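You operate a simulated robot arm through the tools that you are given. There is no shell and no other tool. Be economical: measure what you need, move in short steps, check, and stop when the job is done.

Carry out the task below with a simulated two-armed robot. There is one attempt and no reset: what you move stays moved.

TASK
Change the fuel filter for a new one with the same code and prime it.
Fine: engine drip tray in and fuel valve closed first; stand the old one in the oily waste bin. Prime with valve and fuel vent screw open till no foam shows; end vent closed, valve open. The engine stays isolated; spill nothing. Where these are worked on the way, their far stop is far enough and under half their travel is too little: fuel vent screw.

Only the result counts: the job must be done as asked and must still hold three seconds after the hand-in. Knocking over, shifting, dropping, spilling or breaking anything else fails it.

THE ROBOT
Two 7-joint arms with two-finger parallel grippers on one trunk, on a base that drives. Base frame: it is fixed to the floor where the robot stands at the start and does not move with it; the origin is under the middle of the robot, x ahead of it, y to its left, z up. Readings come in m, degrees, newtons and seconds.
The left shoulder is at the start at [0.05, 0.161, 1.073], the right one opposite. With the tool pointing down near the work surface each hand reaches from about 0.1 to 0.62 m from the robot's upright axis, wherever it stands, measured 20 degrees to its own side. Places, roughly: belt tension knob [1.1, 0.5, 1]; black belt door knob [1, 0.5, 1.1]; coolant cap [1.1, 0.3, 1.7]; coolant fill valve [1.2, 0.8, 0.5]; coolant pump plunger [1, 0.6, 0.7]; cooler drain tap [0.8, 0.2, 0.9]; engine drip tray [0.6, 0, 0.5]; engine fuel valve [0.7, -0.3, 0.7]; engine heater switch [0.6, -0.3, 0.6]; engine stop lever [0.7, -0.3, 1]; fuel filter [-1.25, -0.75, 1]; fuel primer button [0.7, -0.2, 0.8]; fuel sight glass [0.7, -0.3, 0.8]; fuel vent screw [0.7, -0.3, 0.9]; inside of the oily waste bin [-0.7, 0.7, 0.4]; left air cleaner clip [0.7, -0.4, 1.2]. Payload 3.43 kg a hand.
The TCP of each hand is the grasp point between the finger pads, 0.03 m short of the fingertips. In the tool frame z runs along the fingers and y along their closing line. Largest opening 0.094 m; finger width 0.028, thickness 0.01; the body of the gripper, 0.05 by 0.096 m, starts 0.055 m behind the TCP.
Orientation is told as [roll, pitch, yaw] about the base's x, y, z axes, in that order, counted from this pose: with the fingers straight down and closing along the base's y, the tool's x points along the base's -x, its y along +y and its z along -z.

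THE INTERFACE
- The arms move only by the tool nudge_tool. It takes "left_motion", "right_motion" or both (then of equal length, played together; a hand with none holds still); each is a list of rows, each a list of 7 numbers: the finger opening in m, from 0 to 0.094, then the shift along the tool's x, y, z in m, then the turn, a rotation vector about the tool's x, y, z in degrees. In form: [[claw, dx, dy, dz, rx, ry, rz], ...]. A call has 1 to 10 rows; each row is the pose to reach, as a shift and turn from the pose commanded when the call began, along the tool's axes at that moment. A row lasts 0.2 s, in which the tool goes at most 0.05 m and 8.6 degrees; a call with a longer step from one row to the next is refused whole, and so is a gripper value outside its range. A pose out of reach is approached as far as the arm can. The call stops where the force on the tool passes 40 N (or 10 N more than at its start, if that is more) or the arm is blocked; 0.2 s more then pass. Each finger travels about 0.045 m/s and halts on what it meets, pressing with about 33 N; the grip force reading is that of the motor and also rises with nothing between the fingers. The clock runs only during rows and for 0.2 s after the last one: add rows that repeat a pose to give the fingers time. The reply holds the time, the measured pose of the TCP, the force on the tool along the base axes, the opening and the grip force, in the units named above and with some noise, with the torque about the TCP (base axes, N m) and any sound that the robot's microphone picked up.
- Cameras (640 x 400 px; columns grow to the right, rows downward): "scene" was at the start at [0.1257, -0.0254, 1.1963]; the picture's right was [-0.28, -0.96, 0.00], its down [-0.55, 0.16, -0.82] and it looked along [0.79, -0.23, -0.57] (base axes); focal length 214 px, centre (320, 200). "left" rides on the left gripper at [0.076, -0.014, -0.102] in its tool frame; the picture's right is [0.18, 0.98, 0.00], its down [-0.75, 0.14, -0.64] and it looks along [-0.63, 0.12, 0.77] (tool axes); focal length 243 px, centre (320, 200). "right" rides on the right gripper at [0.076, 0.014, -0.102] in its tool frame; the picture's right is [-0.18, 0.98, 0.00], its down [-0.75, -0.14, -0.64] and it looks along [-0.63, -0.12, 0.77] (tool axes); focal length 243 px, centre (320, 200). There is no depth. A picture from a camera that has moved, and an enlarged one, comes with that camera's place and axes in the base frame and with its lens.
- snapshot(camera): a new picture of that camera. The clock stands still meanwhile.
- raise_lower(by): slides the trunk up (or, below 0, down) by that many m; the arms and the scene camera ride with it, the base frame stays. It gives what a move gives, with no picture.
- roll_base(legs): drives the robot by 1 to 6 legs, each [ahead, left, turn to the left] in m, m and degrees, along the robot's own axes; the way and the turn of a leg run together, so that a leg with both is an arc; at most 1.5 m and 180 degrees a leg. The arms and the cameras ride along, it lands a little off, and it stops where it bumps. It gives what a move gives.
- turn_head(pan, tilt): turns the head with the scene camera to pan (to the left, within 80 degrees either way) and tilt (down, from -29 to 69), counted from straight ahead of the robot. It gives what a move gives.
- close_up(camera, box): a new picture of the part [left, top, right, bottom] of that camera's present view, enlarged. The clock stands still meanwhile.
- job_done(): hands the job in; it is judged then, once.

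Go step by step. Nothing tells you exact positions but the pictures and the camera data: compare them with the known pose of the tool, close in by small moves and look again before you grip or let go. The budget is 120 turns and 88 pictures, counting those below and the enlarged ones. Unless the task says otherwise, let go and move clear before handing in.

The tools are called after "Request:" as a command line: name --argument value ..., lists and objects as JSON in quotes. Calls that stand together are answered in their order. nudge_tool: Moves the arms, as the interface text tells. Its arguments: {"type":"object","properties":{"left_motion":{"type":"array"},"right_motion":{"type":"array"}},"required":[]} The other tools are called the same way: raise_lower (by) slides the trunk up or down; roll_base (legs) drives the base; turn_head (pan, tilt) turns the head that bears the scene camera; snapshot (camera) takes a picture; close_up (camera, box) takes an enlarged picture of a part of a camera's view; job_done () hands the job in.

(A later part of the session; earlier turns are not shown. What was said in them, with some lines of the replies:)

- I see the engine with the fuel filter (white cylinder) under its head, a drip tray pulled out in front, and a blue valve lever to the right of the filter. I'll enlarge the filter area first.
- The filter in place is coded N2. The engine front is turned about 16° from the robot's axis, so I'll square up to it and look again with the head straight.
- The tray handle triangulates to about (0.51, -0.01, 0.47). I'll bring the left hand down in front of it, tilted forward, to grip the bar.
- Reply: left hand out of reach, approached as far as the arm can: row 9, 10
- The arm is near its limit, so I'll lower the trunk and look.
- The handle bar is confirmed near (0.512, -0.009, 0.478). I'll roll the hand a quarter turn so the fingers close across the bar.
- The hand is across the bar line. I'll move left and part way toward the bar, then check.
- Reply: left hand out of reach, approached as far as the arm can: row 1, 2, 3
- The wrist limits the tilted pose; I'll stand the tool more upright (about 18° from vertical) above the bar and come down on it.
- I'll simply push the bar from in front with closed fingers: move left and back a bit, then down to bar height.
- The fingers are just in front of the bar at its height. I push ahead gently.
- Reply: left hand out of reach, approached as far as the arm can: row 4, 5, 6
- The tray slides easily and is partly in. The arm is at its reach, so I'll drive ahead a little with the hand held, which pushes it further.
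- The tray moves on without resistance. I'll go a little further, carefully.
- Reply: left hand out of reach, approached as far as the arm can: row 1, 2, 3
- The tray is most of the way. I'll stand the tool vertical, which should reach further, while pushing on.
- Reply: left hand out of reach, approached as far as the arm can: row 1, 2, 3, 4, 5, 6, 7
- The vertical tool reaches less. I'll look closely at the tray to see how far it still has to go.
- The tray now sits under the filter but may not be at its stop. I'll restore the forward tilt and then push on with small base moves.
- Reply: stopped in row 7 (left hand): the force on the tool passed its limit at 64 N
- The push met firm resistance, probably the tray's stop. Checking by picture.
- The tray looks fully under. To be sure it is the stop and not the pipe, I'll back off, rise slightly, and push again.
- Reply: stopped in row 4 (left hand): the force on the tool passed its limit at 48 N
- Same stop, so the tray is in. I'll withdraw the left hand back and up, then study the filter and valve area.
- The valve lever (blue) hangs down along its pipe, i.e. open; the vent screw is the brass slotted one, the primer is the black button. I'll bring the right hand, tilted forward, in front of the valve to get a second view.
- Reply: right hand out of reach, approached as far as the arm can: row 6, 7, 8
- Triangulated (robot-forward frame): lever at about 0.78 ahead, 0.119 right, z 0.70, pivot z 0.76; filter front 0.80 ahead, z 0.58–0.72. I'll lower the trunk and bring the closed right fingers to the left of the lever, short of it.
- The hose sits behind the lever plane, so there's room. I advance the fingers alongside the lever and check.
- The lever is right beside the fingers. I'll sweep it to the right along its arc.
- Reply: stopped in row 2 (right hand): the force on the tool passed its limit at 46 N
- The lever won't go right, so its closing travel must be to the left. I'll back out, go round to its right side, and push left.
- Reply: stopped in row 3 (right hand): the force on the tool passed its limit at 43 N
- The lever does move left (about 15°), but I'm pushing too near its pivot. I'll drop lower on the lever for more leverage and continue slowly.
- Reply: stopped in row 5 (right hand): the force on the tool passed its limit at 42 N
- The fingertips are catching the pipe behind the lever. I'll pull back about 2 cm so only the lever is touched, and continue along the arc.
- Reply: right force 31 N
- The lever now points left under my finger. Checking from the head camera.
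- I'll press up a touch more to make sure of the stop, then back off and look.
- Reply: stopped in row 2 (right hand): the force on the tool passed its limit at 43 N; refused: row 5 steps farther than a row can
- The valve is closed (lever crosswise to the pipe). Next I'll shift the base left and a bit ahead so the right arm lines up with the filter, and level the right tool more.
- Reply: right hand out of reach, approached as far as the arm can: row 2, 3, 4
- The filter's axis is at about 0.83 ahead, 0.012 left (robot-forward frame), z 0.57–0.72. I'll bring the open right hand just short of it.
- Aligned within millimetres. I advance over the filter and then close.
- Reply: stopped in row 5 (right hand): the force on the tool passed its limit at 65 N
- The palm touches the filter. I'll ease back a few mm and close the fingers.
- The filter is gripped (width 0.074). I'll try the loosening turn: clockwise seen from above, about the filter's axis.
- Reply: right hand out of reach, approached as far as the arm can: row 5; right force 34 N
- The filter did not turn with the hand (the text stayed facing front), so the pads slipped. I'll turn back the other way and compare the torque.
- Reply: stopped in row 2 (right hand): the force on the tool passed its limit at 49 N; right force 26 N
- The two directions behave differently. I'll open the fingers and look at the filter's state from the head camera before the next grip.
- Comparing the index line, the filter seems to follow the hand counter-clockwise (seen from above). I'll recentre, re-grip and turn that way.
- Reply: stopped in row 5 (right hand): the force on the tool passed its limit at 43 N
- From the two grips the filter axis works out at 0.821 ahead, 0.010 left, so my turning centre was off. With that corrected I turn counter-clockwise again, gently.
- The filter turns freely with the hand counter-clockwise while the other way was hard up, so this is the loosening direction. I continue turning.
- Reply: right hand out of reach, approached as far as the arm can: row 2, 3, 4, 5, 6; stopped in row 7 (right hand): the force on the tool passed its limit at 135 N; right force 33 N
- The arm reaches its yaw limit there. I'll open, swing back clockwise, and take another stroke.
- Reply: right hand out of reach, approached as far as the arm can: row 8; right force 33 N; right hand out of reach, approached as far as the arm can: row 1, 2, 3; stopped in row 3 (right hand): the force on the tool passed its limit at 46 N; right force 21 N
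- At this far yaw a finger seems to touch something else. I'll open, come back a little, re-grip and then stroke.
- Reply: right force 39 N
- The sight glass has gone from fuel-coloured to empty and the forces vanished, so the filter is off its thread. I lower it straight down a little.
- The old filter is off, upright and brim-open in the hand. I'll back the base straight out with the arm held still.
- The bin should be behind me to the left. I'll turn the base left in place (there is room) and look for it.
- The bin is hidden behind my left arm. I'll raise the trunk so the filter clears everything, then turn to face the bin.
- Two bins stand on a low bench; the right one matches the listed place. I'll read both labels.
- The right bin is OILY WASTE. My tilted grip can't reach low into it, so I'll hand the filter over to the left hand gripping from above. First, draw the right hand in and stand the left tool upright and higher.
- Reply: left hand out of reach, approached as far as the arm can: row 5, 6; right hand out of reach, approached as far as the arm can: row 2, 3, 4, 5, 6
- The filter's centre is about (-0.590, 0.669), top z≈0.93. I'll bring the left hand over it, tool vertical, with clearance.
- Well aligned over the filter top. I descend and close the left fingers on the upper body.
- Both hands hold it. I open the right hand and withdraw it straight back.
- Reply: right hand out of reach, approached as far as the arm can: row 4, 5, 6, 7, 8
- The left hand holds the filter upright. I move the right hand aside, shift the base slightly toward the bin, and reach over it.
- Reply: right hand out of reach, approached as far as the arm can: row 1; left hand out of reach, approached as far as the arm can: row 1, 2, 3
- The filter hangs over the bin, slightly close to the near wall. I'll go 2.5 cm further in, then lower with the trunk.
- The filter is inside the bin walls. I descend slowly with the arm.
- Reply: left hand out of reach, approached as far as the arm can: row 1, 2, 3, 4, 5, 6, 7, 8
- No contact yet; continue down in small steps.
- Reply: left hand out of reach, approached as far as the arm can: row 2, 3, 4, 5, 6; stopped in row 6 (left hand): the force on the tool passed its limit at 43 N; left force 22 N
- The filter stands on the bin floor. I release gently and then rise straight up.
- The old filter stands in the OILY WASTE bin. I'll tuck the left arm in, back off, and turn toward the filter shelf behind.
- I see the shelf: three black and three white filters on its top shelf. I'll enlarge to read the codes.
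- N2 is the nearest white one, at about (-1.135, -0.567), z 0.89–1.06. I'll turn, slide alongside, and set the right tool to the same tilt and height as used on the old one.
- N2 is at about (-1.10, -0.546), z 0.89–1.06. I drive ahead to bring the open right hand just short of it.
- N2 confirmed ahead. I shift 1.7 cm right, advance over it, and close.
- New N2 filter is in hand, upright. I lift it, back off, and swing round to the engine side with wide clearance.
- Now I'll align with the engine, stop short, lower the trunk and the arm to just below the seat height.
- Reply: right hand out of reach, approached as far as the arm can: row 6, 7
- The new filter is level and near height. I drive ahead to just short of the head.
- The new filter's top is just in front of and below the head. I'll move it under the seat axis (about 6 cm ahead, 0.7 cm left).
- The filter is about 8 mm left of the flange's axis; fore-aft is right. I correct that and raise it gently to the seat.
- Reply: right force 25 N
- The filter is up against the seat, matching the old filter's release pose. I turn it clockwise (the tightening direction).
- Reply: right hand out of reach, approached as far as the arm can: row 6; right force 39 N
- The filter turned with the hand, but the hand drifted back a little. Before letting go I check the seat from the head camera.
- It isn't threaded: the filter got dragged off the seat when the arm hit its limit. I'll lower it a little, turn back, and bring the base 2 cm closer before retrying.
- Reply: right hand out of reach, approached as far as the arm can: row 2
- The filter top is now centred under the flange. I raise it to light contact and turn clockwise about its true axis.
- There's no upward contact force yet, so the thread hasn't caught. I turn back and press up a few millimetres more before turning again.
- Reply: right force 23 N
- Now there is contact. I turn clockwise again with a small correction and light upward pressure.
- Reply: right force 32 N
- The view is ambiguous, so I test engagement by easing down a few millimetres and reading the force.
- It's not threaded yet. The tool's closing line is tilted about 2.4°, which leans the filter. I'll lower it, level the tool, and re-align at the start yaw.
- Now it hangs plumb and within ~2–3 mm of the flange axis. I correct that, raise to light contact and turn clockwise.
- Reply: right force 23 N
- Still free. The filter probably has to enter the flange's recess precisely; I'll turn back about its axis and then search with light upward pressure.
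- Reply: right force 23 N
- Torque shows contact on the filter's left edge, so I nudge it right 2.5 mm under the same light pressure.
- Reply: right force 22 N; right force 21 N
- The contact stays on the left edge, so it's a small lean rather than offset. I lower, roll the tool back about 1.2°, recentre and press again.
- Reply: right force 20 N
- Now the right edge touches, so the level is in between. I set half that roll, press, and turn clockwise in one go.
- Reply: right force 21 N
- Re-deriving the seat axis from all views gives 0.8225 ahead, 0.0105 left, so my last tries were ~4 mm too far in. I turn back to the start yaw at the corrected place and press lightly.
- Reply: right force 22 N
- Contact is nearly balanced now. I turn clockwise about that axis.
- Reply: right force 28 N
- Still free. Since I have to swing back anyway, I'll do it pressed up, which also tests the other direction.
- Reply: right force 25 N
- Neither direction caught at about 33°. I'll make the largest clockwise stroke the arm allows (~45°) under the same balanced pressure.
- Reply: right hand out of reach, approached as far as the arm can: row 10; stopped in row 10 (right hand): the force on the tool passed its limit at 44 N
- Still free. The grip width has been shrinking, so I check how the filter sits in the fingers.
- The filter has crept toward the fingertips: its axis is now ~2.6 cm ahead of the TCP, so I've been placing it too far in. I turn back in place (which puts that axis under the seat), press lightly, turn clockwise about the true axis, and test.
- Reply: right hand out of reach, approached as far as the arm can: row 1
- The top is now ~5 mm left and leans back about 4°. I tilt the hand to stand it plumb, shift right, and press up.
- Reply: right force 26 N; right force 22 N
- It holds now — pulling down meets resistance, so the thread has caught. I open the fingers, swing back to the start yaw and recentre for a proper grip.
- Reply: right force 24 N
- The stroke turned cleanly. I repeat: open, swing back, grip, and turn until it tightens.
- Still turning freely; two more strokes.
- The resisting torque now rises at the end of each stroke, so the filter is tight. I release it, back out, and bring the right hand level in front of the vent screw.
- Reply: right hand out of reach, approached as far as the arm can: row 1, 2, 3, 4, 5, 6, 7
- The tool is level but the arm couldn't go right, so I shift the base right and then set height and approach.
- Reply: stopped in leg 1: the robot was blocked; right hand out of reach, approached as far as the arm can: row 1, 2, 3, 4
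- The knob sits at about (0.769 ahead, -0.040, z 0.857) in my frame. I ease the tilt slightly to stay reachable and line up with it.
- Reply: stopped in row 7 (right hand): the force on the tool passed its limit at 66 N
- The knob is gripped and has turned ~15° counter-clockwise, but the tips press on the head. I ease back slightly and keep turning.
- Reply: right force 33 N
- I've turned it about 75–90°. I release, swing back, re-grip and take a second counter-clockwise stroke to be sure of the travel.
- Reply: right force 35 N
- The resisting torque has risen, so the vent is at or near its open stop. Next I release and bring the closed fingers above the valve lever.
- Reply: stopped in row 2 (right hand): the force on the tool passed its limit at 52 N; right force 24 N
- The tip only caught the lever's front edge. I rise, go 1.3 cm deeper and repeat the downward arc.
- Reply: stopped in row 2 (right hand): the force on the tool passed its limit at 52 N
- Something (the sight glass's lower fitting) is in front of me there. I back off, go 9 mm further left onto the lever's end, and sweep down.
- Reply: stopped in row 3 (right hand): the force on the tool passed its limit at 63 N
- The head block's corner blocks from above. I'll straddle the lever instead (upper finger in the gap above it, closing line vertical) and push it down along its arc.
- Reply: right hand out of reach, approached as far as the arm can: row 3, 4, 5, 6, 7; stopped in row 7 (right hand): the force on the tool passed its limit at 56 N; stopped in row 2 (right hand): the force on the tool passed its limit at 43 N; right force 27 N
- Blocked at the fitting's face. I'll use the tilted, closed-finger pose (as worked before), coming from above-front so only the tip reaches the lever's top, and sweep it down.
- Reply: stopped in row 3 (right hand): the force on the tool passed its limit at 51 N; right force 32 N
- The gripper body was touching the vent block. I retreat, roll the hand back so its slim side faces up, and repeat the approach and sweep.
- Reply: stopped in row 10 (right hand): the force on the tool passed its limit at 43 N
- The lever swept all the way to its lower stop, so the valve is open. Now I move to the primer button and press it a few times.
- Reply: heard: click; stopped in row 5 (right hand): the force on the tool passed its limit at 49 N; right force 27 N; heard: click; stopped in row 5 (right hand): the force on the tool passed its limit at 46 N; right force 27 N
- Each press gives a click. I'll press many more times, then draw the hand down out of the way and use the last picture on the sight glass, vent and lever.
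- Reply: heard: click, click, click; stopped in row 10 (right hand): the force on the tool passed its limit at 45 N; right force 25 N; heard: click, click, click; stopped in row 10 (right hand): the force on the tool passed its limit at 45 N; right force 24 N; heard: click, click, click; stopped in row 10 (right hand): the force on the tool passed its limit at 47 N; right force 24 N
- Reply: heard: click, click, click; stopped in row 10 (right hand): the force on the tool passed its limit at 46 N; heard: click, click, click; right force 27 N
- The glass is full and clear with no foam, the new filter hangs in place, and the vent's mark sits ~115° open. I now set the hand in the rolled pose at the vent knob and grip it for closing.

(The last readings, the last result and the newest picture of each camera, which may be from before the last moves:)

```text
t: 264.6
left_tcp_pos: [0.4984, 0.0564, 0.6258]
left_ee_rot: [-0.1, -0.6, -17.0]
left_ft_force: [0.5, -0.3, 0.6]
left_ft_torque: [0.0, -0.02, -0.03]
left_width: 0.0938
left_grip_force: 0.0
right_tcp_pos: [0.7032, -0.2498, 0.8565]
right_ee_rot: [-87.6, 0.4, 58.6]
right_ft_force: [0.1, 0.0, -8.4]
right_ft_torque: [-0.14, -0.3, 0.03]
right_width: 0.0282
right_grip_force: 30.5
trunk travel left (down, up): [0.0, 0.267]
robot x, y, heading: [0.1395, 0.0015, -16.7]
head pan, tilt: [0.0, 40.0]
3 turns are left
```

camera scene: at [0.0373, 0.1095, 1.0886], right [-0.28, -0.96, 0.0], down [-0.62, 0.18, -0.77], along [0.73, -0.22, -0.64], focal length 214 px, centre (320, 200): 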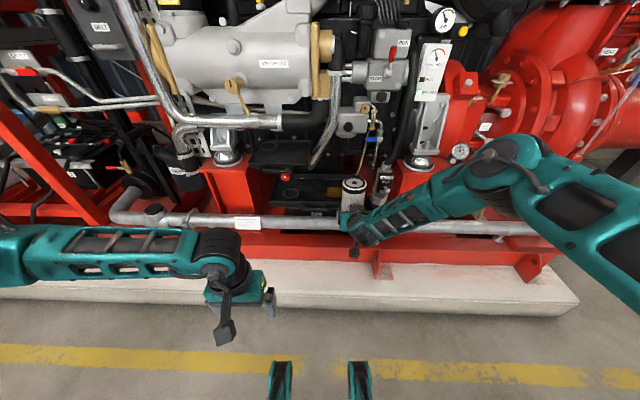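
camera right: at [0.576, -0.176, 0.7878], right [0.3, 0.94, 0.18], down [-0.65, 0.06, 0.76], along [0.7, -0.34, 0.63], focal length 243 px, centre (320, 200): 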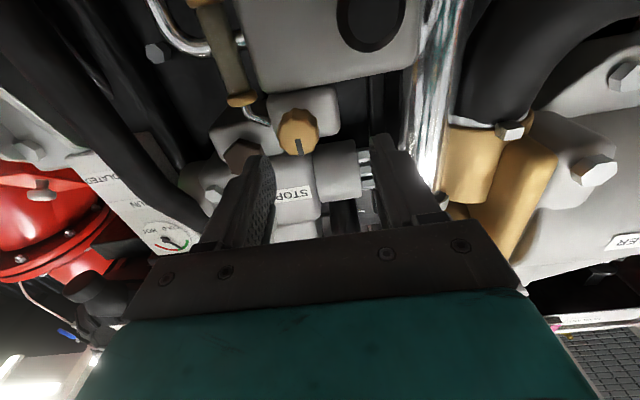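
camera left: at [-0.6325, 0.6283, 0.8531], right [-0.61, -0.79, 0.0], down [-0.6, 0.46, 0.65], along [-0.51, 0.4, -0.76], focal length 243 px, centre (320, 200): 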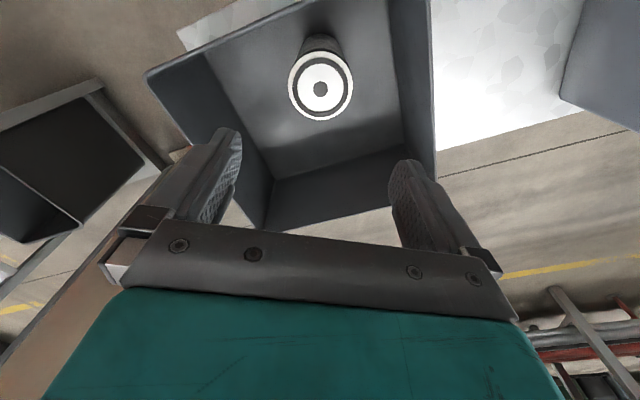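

The knob is gripped. I make two clockwise strokes to close the vent fully.

Request:
nudge_tool --right_motion '[[0.015, 0, 0, 0, -2.03, 0, 7.74], [0.015, 0, 0, 0, -4.06, 0, 15.5], [0.015, 0, 0, 0, -6.1, 0, 23.2], [0.015, 0, 0, 0, -8.1, 0, 31], [0.015, 0, 0, 0, -10.2, 0, 38.7], [0.015, 0, 0, 0, -12.2, 0, 46.4], [0.015, 0, 0, 0, -14.2, 0, 54.2], [0.015, 0, 0, 0, -16.2, 0, 61.9], [0.015, 0, 0, 0, -18.3, 0, 69.7], [0.015, 0, 0, 0, -20.3, 0, 77.4]]'

Request:
nudge_tool --right_motion '[[0.045, 0, 0, 0, 0, 0, 0], [0.06, 0, 0, 0, 0, 0, 0], [0.06, 0, 0, -0.012, 0, 0, 0], [0.06, 0, 0, -0.025, 0, 0, 0]]'

Request:
nudge_tool --right_motion '[[0.06, 0, 0, 0, 2.03, 0, -7.74], [0.06, 0, 0, 0, 4.06, 0, -15.5], [0.06, 0, 0, 0, 6.1, 0, -23.2], [0.06, 0, 0, 0, 8.1, 0, -31], [0.06, 0, 0, 0, 10.2, 0, -38.7], [0.06, 0, 0, 0, 12.2, 0, -46.4], [0.06, 0, 0, 0, 14.2, 0, -54.2], [0.06, 0, 0, 0, 16.2, 0, -61.9], [0.06, 0, 0, 0, 18.3, 0, -69.7], [0.06, 0, 0, 0, 20.3, 0, -77.4]]'

Request:
nudge_tool --right_motion '[[0.06, -0.0063, 0.0055, 0.01, 0, 0, 0], [0.06, -0.0063, 0.0055, 0.0228, 0, 0, 0], [0.04, -0.0063, 0.0055, 0.0228, 0, 0, 0], [0.02, -0.0063, 0.0055, 0.0228, 0, 0, 0], [0.015, -0.0063, 0.0055, 0.0228, 0, 0, 0]]'

Request:
nudge_tool --right_motion '[[0.015, 0, 0, 0, -2.03, 0, 7.74], [0.015, 0, 0, 0, -4.06, 0, 15.5], [0.015, 0, 0, 0, -6.1, 0, 23.2], [0.015, 0, 0, 0, -8.1, 0, 31], [0.015, 0, 0, 0, -10.2, 0, 38.7], [0.015, 0, 0, 0, -12.2, 0, 46.4], [0.015, 0, 0, 0, -14.2, 0, 54.2], [0.015, 0, 0, 0, -16.2, 0, 61.9], [0.015, 0, 0, 0, -18.3, 0, 69.7], [0.015, 0, 0, 0, -20.3, 0, 77.4]]'

```text
t: 266.8
left_tcp_pos: [0.4987, 0.056, 0.6263]
left_ee_rot: [-0.1, -0.6, -16.8]
left_ft_force: [-0.3, 0.2, 0.2]
left_ft_torque: [0.03, 0.02, 0.02]
left_width: 0.094
left_grip_force: 0.0
right_tcp_pos: [0.7033, -0.2454, 0.8554]
right_ee_rot: [-29.4, -70.4, 11.8]
right_ft_force: [2.7, 16.3, -25.4]
right_ft_torque: [-0.18, -0.4, -0.35]
right_width: 0.0276
right_grip_force: 45.3
trunk travel left (down, up): [0.0, 0.267]
robot x, y, heading: [0.1388, -0.0003, -16.9]
head pan, tilt: [0.0, 40.0]
```

```text
t: 267.8
left_tcp_pos: [0.4971, 0.0569, 0.6267]
left_ee_rot: [-0.1, -0.5, -16.9]
left_ft_force: [0.1, -0.1, 0.0]
left_ft_torque: [0.02, -0.03, 0.01]
left_width: 0.0941
left_grip_force: 0.1
right_tcp_pos: [0.6806, -0.2424, 0.8672]
right_ee_rot: [-30.5, -70.7, 12.5]
right_ft_force: [0.9, -0.6, -0.5]
right_ft_torque: [0.02, 0.01, -0.01]
right_width: 0.06
right_grip_force: 0.1
trunk travel left (down, up): [0.0, 0.267]
robot x, y, heading: [0.1392, 0.0026, -16.5]
head pan, tilt: [0.0, 40.0]
```

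```text
t: 270.0
left_tcp_pos: [0.4978, 0.0559, 0.6262]
left_ee_rot: [-0.1, -0.6, -16.9]
left_ft_force: [-0.1, 0.9, 0.6]
left_ft_torque: [0.01, 0.02, 0.01]
left_width: 0.0939
left_grip_force: 0.0
right_tcp_pos: [0.6812, -0.2424, 0.8661]
right_ee_rot: [-87.9, 0.4, 58.5]
right_ft_force: [0.6, 0.0, -0.4]
right_ft_torque: [0.04, -0.02, -0.03]
right_width: 0.0603
right_grip_force: 0.0
trunk travel left (down, up): [0.0, 0.267]
robot x, y, heading: [0.1431, 0.0027, -16.9]
head pan, tilt: [0.0, 40.0]
```

```text
t: 271.2
left_tcp_pos: [0.4986, 0.0567, 0.6259]
left_ee_rot: [-0.2, -0.5, -16.8]
left_ft_force: [0.0, -0.2, -0.2]
left_ft_torque: [0.03, 0.01, 0.01]
left_width: 0.0941
left_grip_force: 0.0
right_tcp_pos: [0.7028, -0.2496, 0.8566]
right_ee_rot: [-87.4, 0.3, 58.5]
right_ft_force: [0.0, 1.7, -11.1]
right_ft_torque: [-0.11, -0.19, 0.06]
right_width: 0.0284
right_grip_force: 29.8
trunk travel left (down, up): [0.0, 0.267]
robot x, y, heading: [0.1416, 0.0027, -16.7]
head pan, tilt: [0.0, 40.0]
```

```text
t: 273.4
left_tcp_pos: [0.4983, 0.0563, 0.6264]
left_ee_rot: [-0.2, -0.5, -16.9]
left_ft_force: [0.2, -0.9, 0.4]
left_ft_torque: [-0.01, 0.0, 0.03]
left_width: 0.0941
left_grip_force: 0.1
right_tcp_pos: [0.7041, -0.2451, 0.8603]
right_ee_rot: [-30.5, -70.7, 13.0]
right_ft_force: [5.9, 17.1, -11.9]
right_ft_torque: [-0.95, -0.5, -0.25]
right_width: 0.0276
right_grip_force: 45.1
trunk travel left (down, up): [0.0, 0.267]
robot x, y, heading: [0.1426, 0.0034, -16.7]
head pan, tilt: [0.0, 40.0]
2 turns are left
```

The closing torque rose to about 0.8 N·m on the second stroke, so the vent is at its closed stop. I release and move clear.

Request:
nudge_tool --right_motion '[[0.045, 0, 0, 0, 0, 0, 0], [0.06, 0, 0, 0, 0, 0, 0], [0.06, 0, 0, -0.02, 0, 0, 0], [0.06, 0, 0, -0.05, 0, 0, 0], [0.06, 0, 0, -0.08, 0, 0, 0], [0.06, 0, 0, -0.1, 0, 0, 0]]'

```text
t: 274.8
left_tcp_pos: [0.4989, 0.0559, 0.6258]
left_ee_rot: [-0.2, -0.5, -16.9]
left_ft_force: [-1.1, -0.3, -1.2]
left_ft_torque: [-0.02, -0.01, 0.02]
left_width: 0.0939
left_grip_force: 0.0
right_tcp_pos: [0.6142, -0.2167, 0.8897]
right_ee_rot: [-30.4, -70.7, 12.6]
right_ft_force: [-0.3, 0.0, 0.4]
right_ft_torque: [0.03, 0.0, 0.01]
right_width: 0.0599
right_grip_force: 0.0
trunk travel left (down, up): [0.0, 0.267]
robot x, y, heading: [0.1426, 0.0082, -16.6]
head pan, tilt: [0.0, 40.0]
1 turns are left
```

The hand is clear of the engine. I take the tray as in, the new N2 filter as fitted and primed, the vent as closed and the valve as open, so I'm handing in.

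Request:
job_done

```text
The job is handed in.
```

I changed the fuel filter for a new N2, primed it and handed the job in. Two of the end states are judged from force readings, not from a picture.

- **Drip tray and valve:** I pushed the tray in to its stop and closed the fuel valve before taking the filter off.
- **Old filter:** it stands upright in the bin labelled OILY WASTE.
- **New filter:** it is screwed on, and the turning resistance rose over the last two strokes. Getting the thread to catch took several tries. It stayed upright in the hand apart from a lean of a few degrees, and I saw no spill in the pictures.
- **Priming:** 17 presses of the primer with the valve and vent open. The last picture shows the sight glass full and clear, with no foam.
- **Vent screw:** the last picture showed it about 115° open. I then turned it back until it resisted, so I take it as closed. I had no picture left to confirm that.
- **Fuel valve:** I swept the lever back until it met firm resistance at its lower stop, so I take it as open. It was hidden behind the arm in the last picture, so I did not see it.
- **Engine isolation:** the ISOLATED light was still green in the last picture, and I did not touch the stop lever.
- **Base bump:** the base was stopped once, "blocked", while moving sideways near the engine, and I don't know what it touched. I saw nothing out of place afterwards.
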